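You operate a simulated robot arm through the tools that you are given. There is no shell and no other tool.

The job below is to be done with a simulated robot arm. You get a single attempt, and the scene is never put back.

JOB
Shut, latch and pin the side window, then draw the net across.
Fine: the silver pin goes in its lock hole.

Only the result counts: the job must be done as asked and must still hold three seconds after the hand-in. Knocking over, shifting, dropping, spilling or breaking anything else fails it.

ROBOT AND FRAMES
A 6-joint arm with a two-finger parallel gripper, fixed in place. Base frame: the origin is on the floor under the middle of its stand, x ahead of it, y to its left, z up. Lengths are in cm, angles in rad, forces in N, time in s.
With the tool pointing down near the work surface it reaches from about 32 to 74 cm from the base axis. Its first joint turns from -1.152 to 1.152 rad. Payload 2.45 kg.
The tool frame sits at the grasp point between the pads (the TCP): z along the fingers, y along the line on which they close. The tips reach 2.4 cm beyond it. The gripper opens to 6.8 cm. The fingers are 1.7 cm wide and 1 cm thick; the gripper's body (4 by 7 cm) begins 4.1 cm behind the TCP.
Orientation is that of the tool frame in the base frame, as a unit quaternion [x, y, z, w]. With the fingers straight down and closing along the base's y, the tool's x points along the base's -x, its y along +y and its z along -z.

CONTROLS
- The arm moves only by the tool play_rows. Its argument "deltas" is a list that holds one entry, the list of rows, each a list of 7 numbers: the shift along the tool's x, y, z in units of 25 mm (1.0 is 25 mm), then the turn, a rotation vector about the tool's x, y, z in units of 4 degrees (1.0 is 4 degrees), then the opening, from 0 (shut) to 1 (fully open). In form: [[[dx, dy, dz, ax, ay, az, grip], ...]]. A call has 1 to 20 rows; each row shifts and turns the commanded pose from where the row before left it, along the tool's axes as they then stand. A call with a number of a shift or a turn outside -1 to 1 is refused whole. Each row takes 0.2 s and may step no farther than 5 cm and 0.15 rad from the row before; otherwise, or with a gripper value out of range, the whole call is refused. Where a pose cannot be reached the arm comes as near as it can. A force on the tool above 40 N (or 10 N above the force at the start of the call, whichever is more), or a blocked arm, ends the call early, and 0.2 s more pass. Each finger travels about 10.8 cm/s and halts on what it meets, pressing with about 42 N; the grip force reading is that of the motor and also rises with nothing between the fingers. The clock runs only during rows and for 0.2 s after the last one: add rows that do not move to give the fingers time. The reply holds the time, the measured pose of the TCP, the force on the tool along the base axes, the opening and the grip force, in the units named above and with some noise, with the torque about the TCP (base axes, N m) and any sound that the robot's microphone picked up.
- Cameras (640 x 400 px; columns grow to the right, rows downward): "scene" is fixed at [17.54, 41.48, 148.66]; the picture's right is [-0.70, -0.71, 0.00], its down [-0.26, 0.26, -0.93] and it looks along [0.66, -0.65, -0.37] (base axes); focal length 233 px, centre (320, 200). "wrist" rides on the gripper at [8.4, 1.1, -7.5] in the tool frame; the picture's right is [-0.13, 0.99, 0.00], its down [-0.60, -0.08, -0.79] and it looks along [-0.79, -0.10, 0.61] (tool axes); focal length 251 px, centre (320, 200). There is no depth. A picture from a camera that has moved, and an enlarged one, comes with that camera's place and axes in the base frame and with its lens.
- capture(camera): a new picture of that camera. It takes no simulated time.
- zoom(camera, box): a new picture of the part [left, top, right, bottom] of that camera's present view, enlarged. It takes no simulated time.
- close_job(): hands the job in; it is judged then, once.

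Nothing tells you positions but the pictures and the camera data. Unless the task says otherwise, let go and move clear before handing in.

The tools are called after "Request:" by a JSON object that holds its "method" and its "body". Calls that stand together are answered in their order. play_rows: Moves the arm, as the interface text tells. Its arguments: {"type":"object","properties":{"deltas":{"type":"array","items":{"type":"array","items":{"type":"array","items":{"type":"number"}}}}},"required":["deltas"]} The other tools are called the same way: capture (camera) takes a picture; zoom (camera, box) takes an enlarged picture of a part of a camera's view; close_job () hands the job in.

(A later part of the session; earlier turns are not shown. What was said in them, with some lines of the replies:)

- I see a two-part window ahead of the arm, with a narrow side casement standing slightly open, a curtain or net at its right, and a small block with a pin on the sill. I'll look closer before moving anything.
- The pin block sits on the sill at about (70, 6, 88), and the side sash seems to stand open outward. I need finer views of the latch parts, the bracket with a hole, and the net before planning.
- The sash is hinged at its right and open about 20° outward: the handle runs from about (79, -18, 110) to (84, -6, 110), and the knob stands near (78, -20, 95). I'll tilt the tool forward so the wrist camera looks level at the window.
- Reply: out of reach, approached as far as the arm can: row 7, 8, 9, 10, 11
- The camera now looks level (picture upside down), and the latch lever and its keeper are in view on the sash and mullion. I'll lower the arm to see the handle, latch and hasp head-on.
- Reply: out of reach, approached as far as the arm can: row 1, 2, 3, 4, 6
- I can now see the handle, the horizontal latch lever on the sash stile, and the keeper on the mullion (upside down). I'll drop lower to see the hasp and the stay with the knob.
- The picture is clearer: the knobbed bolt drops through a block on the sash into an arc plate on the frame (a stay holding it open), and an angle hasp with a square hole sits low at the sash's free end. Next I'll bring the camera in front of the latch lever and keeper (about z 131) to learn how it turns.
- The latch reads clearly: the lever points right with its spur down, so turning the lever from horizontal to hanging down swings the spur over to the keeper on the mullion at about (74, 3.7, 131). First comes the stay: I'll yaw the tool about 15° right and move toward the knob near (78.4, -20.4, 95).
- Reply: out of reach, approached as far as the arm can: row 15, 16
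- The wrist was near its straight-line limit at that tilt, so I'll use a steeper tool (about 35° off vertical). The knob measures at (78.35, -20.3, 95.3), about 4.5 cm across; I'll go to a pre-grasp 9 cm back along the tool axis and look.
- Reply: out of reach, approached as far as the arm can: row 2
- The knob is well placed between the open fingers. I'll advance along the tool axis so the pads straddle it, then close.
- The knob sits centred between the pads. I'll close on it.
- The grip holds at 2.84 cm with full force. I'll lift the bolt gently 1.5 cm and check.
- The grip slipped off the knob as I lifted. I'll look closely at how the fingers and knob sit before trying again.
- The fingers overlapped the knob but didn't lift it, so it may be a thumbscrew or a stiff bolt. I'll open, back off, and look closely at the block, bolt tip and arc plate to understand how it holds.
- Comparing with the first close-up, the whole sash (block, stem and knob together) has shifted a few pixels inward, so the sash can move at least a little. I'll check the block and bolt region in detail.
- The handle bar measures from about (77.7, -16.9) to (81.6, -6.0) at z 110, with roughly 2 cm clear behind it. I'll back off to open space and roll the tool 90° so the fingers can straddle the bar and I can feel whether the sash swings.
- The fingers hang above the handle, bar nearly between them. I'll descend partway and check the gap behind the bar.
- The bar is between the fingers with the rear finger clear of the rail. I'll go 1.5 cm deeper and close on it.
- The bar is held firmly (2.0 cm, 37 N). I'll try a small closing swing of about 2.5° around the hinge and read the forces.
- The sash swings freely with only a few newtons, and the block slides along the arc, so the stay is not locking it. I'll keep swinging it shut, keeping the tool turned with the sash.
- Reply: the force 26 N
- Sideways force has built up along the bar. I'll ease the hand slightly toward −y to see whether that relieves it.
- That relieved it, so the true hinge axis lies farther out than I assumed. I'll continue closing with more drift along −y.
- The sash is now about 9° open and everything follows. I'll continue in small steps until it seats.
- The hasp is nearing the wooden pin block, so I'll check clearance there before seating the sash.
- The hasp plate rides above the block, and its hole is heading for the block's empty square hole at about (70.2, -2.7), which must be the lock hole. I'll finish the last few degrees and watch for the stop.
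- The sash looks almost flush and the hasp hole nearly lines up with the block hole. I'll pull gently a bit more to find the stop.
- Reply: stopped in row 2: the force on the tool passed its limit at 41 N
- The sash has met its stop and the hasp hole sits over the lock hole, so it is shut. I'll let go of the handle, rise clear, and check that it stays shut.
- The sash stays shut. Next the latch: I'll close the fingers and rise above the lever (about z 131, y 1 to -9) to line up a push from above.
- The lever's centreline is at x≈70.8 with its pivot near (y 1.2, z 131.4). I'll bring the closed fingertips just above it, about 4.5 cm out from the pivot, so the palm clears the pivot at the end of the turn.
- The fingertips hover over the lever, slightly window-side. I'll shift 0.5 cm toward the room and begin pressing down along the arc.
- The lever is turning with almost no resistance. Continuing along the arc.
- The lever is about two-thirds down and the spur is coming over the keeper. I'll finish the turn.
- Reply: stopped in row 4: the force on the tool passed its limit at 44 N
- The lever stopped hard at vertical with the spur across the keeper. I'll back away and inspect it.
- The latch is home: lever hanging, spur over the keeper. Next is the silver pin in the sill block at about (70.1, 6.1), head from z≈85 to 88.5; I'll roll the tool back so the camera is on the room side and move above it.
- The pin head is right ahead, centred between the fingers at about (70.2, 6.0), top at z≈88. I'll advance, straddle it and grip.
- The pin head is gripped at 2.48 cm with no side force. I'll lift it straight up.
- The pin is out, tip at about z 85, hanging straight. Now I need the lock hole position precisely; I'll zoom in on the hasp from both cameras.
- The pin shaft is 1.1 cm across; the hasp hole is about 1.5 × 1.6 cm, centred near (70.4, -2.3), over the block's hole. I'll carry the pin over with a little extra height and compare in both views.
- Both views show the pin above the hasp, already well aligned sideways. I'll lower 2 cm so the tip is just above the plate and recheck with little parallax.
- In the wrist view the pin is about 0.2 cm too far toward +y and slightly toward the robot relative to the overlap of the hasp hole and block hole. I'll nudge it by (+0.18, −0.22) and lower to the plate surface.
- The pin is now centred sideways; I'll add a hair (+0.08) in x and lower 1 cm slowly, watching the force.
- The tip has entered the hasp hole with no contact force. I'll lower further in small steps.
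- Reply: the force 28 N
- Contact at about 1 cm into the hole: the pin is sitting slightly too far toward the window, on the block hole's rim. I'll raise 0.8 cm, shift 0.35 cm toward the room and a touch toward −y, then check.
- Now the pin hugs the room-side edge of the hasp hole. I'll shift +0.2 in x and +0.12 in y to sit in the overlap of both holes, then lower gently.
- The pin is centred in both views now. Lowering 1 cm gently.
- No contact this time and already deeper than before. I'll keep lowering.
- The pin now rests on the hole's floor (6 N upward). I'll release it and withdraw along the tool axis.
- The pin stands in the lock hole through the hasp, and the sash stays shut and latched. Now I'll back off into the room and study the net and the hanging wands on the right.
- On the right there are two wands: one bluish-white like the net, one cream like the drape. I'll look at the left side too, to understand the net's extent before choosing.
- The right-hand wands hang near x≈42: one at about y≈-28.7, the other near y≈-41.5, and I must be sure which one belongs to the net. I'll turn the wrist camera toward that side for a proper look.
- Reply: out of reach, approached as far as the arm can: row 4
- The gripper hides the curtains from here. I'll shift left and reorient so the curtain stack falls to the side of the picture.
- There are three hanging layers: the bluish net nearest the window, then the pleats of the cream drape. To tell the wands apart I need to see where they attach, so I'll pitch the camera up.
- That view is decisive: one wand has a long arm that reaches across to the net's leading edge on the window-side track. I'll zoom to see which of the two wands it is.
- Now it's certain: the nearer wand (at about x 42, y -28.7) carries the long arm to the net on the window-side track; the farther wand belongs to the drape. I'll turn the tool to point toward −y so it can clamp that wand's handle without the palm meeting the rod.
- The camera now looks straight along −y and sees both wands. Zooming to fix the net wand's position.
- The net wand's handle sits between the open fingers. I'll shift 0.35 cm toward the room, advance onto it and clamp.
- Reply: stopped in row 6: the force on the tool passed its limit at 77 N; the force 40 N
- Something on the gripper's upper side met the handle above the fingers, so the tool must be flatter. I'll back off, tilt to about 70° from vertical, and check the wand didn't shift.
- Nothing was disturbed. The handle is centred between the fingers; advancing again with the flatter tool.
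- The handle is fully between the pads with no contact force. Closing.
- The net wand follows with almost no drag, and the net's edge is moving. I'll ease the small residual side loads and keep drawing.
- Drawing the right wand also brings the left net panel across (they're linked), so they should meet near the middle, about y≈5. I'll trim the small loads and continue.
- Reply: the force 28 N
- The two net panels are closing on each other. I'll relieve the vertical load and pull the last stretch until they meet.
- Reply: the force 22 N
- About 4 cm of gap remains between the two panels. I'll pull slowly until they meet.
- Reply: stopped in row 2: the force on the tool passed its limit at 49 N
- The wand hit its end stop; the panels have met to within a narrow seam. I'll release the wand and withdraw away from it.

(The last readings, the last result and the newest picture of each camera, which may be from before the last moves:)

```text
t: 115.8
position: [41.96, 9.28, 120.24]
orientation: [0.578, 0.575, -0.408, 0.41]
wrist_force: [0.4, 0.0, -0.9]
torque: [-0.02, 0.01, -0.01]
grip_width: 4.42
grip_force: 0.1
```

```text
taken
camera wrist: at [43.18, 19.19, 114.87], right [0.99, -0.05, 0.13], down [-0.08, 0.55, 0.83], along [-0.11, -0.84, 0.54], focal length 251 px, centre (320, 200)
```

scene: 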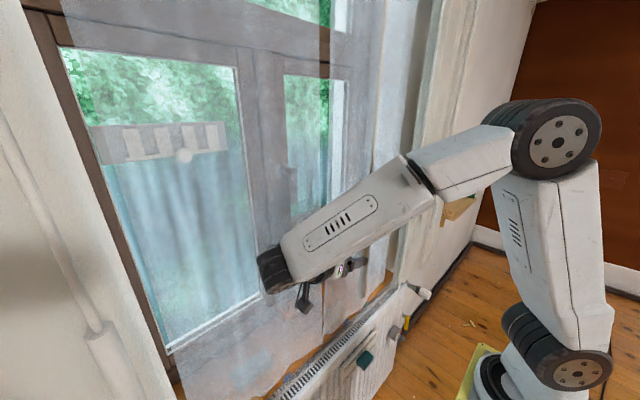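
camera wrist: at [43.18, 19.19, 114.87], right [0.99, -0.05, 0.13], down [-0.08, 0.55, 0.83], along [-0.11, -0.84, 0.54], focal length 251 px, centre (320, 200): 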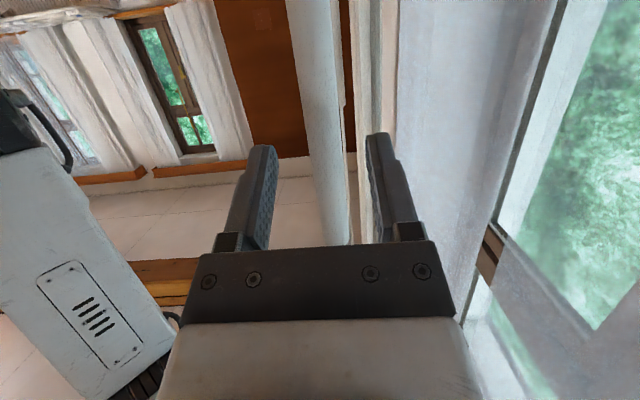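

The net stays drawn. I'll move the arm further clear and verify the sash, latch and pin through the net.

Request:
{"method": "play_rows", "body": {"deltas": [[[-0.2, -0.2, -0.7, 0, 0, 0, 0.65], [-0.2, -0.2, -0.7, 0, 0, 0, 0.65], [-0.2, -0.2, -0.7, 0, 0, 0, 0.65], [-0.2, -0.2, -0.7, 0, 0, 0, 0.65], [-0.2, -0.1, -0.5, 0, 0, 0, 0.65], [0, 0, 0, 0, 0, 0, 0.65]]]}}

Request:
{"method": "capture", "body": {"camera": "scene"}}

Request:
{"method": "zoom", "body": {"camera": "scene", "box": [250, 130, 346, 190]}}

Request:
{"method": "zoom", "body": {"camera": "scene", "box": [260, 260, 356, 320]}}

Request:
{"method": "zoom", "body": {"camera": "scene", "box": [360, 100, 520, 300]}}

```text
t: 117.2
position: [40.0, 15.29, 124.14]
orientation: [0.579, 0.575, -0.408, 0.409]
wrist_force: [0.4, -0.1, -0.2]
torque: [0.0, -0.02, 0.0]
grip_width: 4.44
grip_force: 0.1
out of reach, approached as far as the arm can: row 5
```

```text
taken
```

scene: 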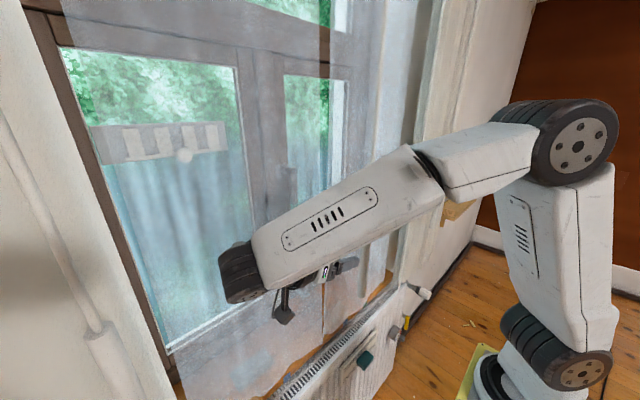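

```text
6.67 times, centred on (298, 160) of scene
camera zoom: at [17.54, 41.48, 148.66], right [-0.7, -0.71, 0.0], down [-0.26, 0.26, -0.93], along [0.66, -0.65, -0.37], focal length 1551 px, centre (467, 467)
```

zoom: 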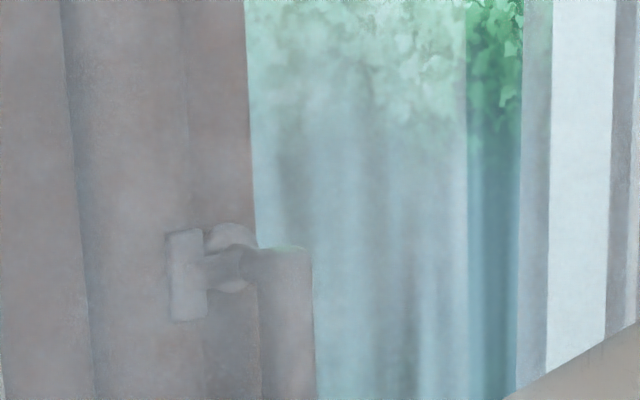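

```text
6.67 times, centred on (308, 290) of scene
camera zoom: at [17.54, 41.48, 148.66], right [-0.7, -0.71, 0.0], down [-0.26, 0.26, -0.93], along [0.66, -0.65, -0.37], focal length 1551 px, centre (400, -400)
```

zoom: 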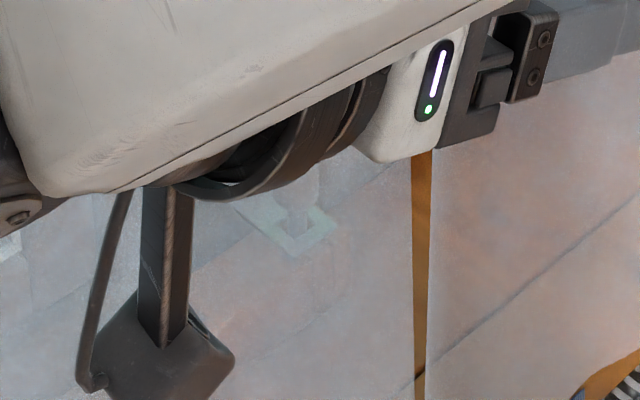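

```text
2.00 times, centred on (440, 200) of scene
camera zoom: at [17.54, 41.48, 148.66], right [-0.7, -0.71, 0.0], down [-0.26, 0.26, -0.93], along [0.66, -0.65, -0.37], focal length 465 px, centre (80, 200)
```

zoom: 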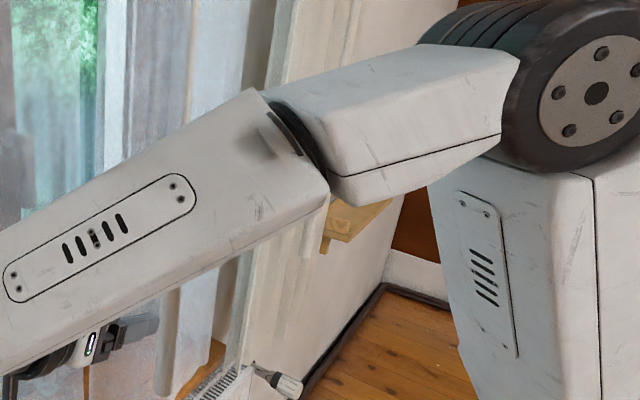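

Request:
{"method": "zoom", "body": {"camera": "scene", "box": [290, 280, 330, 305]}}

Request:
{"method": "zoom", "body": {"camera": "scene", "box": [270, 0, 430, 100]}}

Request:
{"method": "capture", "body": {"camera": "wrist"}}

```text
16.00 times, centred on (310, 292) of scene
camera zoom: at [17.54, 41.48, 148.66], right [-0.7, -0.71, 0.0], down [-0.26, 0.26, -0.93], along [0.66, -0.65, -0.37], focal length 3723 px, centre (480, -1280)
```

zoom: 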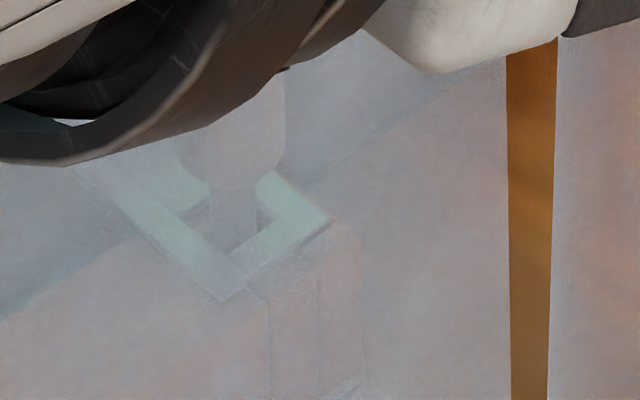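

```text
4.00 times, centred on (350, 50) of scene
camera zoom: at [17.54, 41.48, 148.66], right [-0.7, -0.71, 0.0], down [-0.26, 0.26, -0.93], along [0.66, -0.65, -0.37], focal length 931 px, centre (200, 800)
```

zoom: 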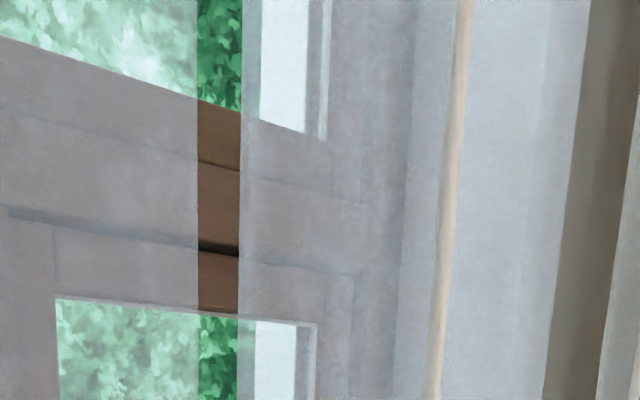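

```text
taken
camera wrist: at [41.15, 25.12, 118.82], right [0.99, -0.05, 0.13], down [-0.08, 0.55, 0.83], along [-0.11, -0.84, 0.54], focal length 251 px, centre (320, 200)
```

wrist: 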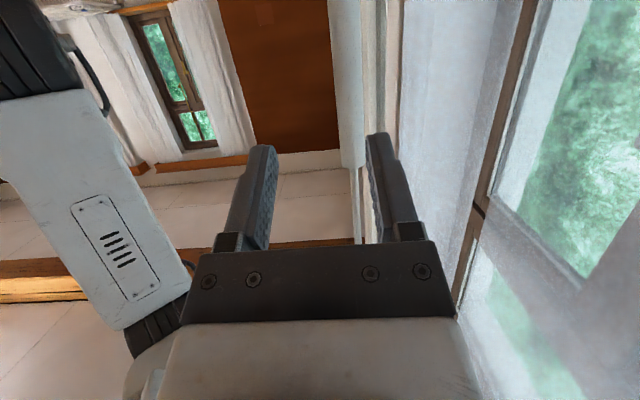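

The sash is shut, and the latch lever hangs with its spur over the keeper. The silver pin stands through the hasp in the lock hole. The linked net panels are drawn to the end stop, with a gap of about 2.7 cm left between them. The arm is clear and holding nothing, so I'm handing in.

Request:
{"method": "close_job", "body": {}}

```text
The job is handed in.
```

The job is handed in, and the side window is shut, latched and pinned with the net drawn across. I don't have the result of the check.

- **Window:** I pulled the sash shut by its handle until it met its stop. I then turned the latch lever down, so its spur sits over the keeper on the middle post.
- **Silver pin:** The pin stands through the sash's hasp plate in the sill block's empty hole, which I took to be its lock hole. It rests on the bottom of that hole. On the first try it caught the rim, so I lifted it slightly, re-centred it and lowered it in.
- **Net:** I drew it with its own wand, which I identified from where its arm joins the net at the track. The left panel moves with it. Both stopped at a hard end stop, leaving a gap of about 2.7 cm between the panels at upper window height, narrowing to about 1 cm lower down.

There were two unplanned contacts. Early on I tried to lift the knob on the window's stay, but the grip slipped off and the sash shifted slightly. Later the gripper body bumped the net wand at about 77 N before I flattened the tool. Neither seemed to move or damage anything else.

The arm had let go and was clear of everything at hand-in.
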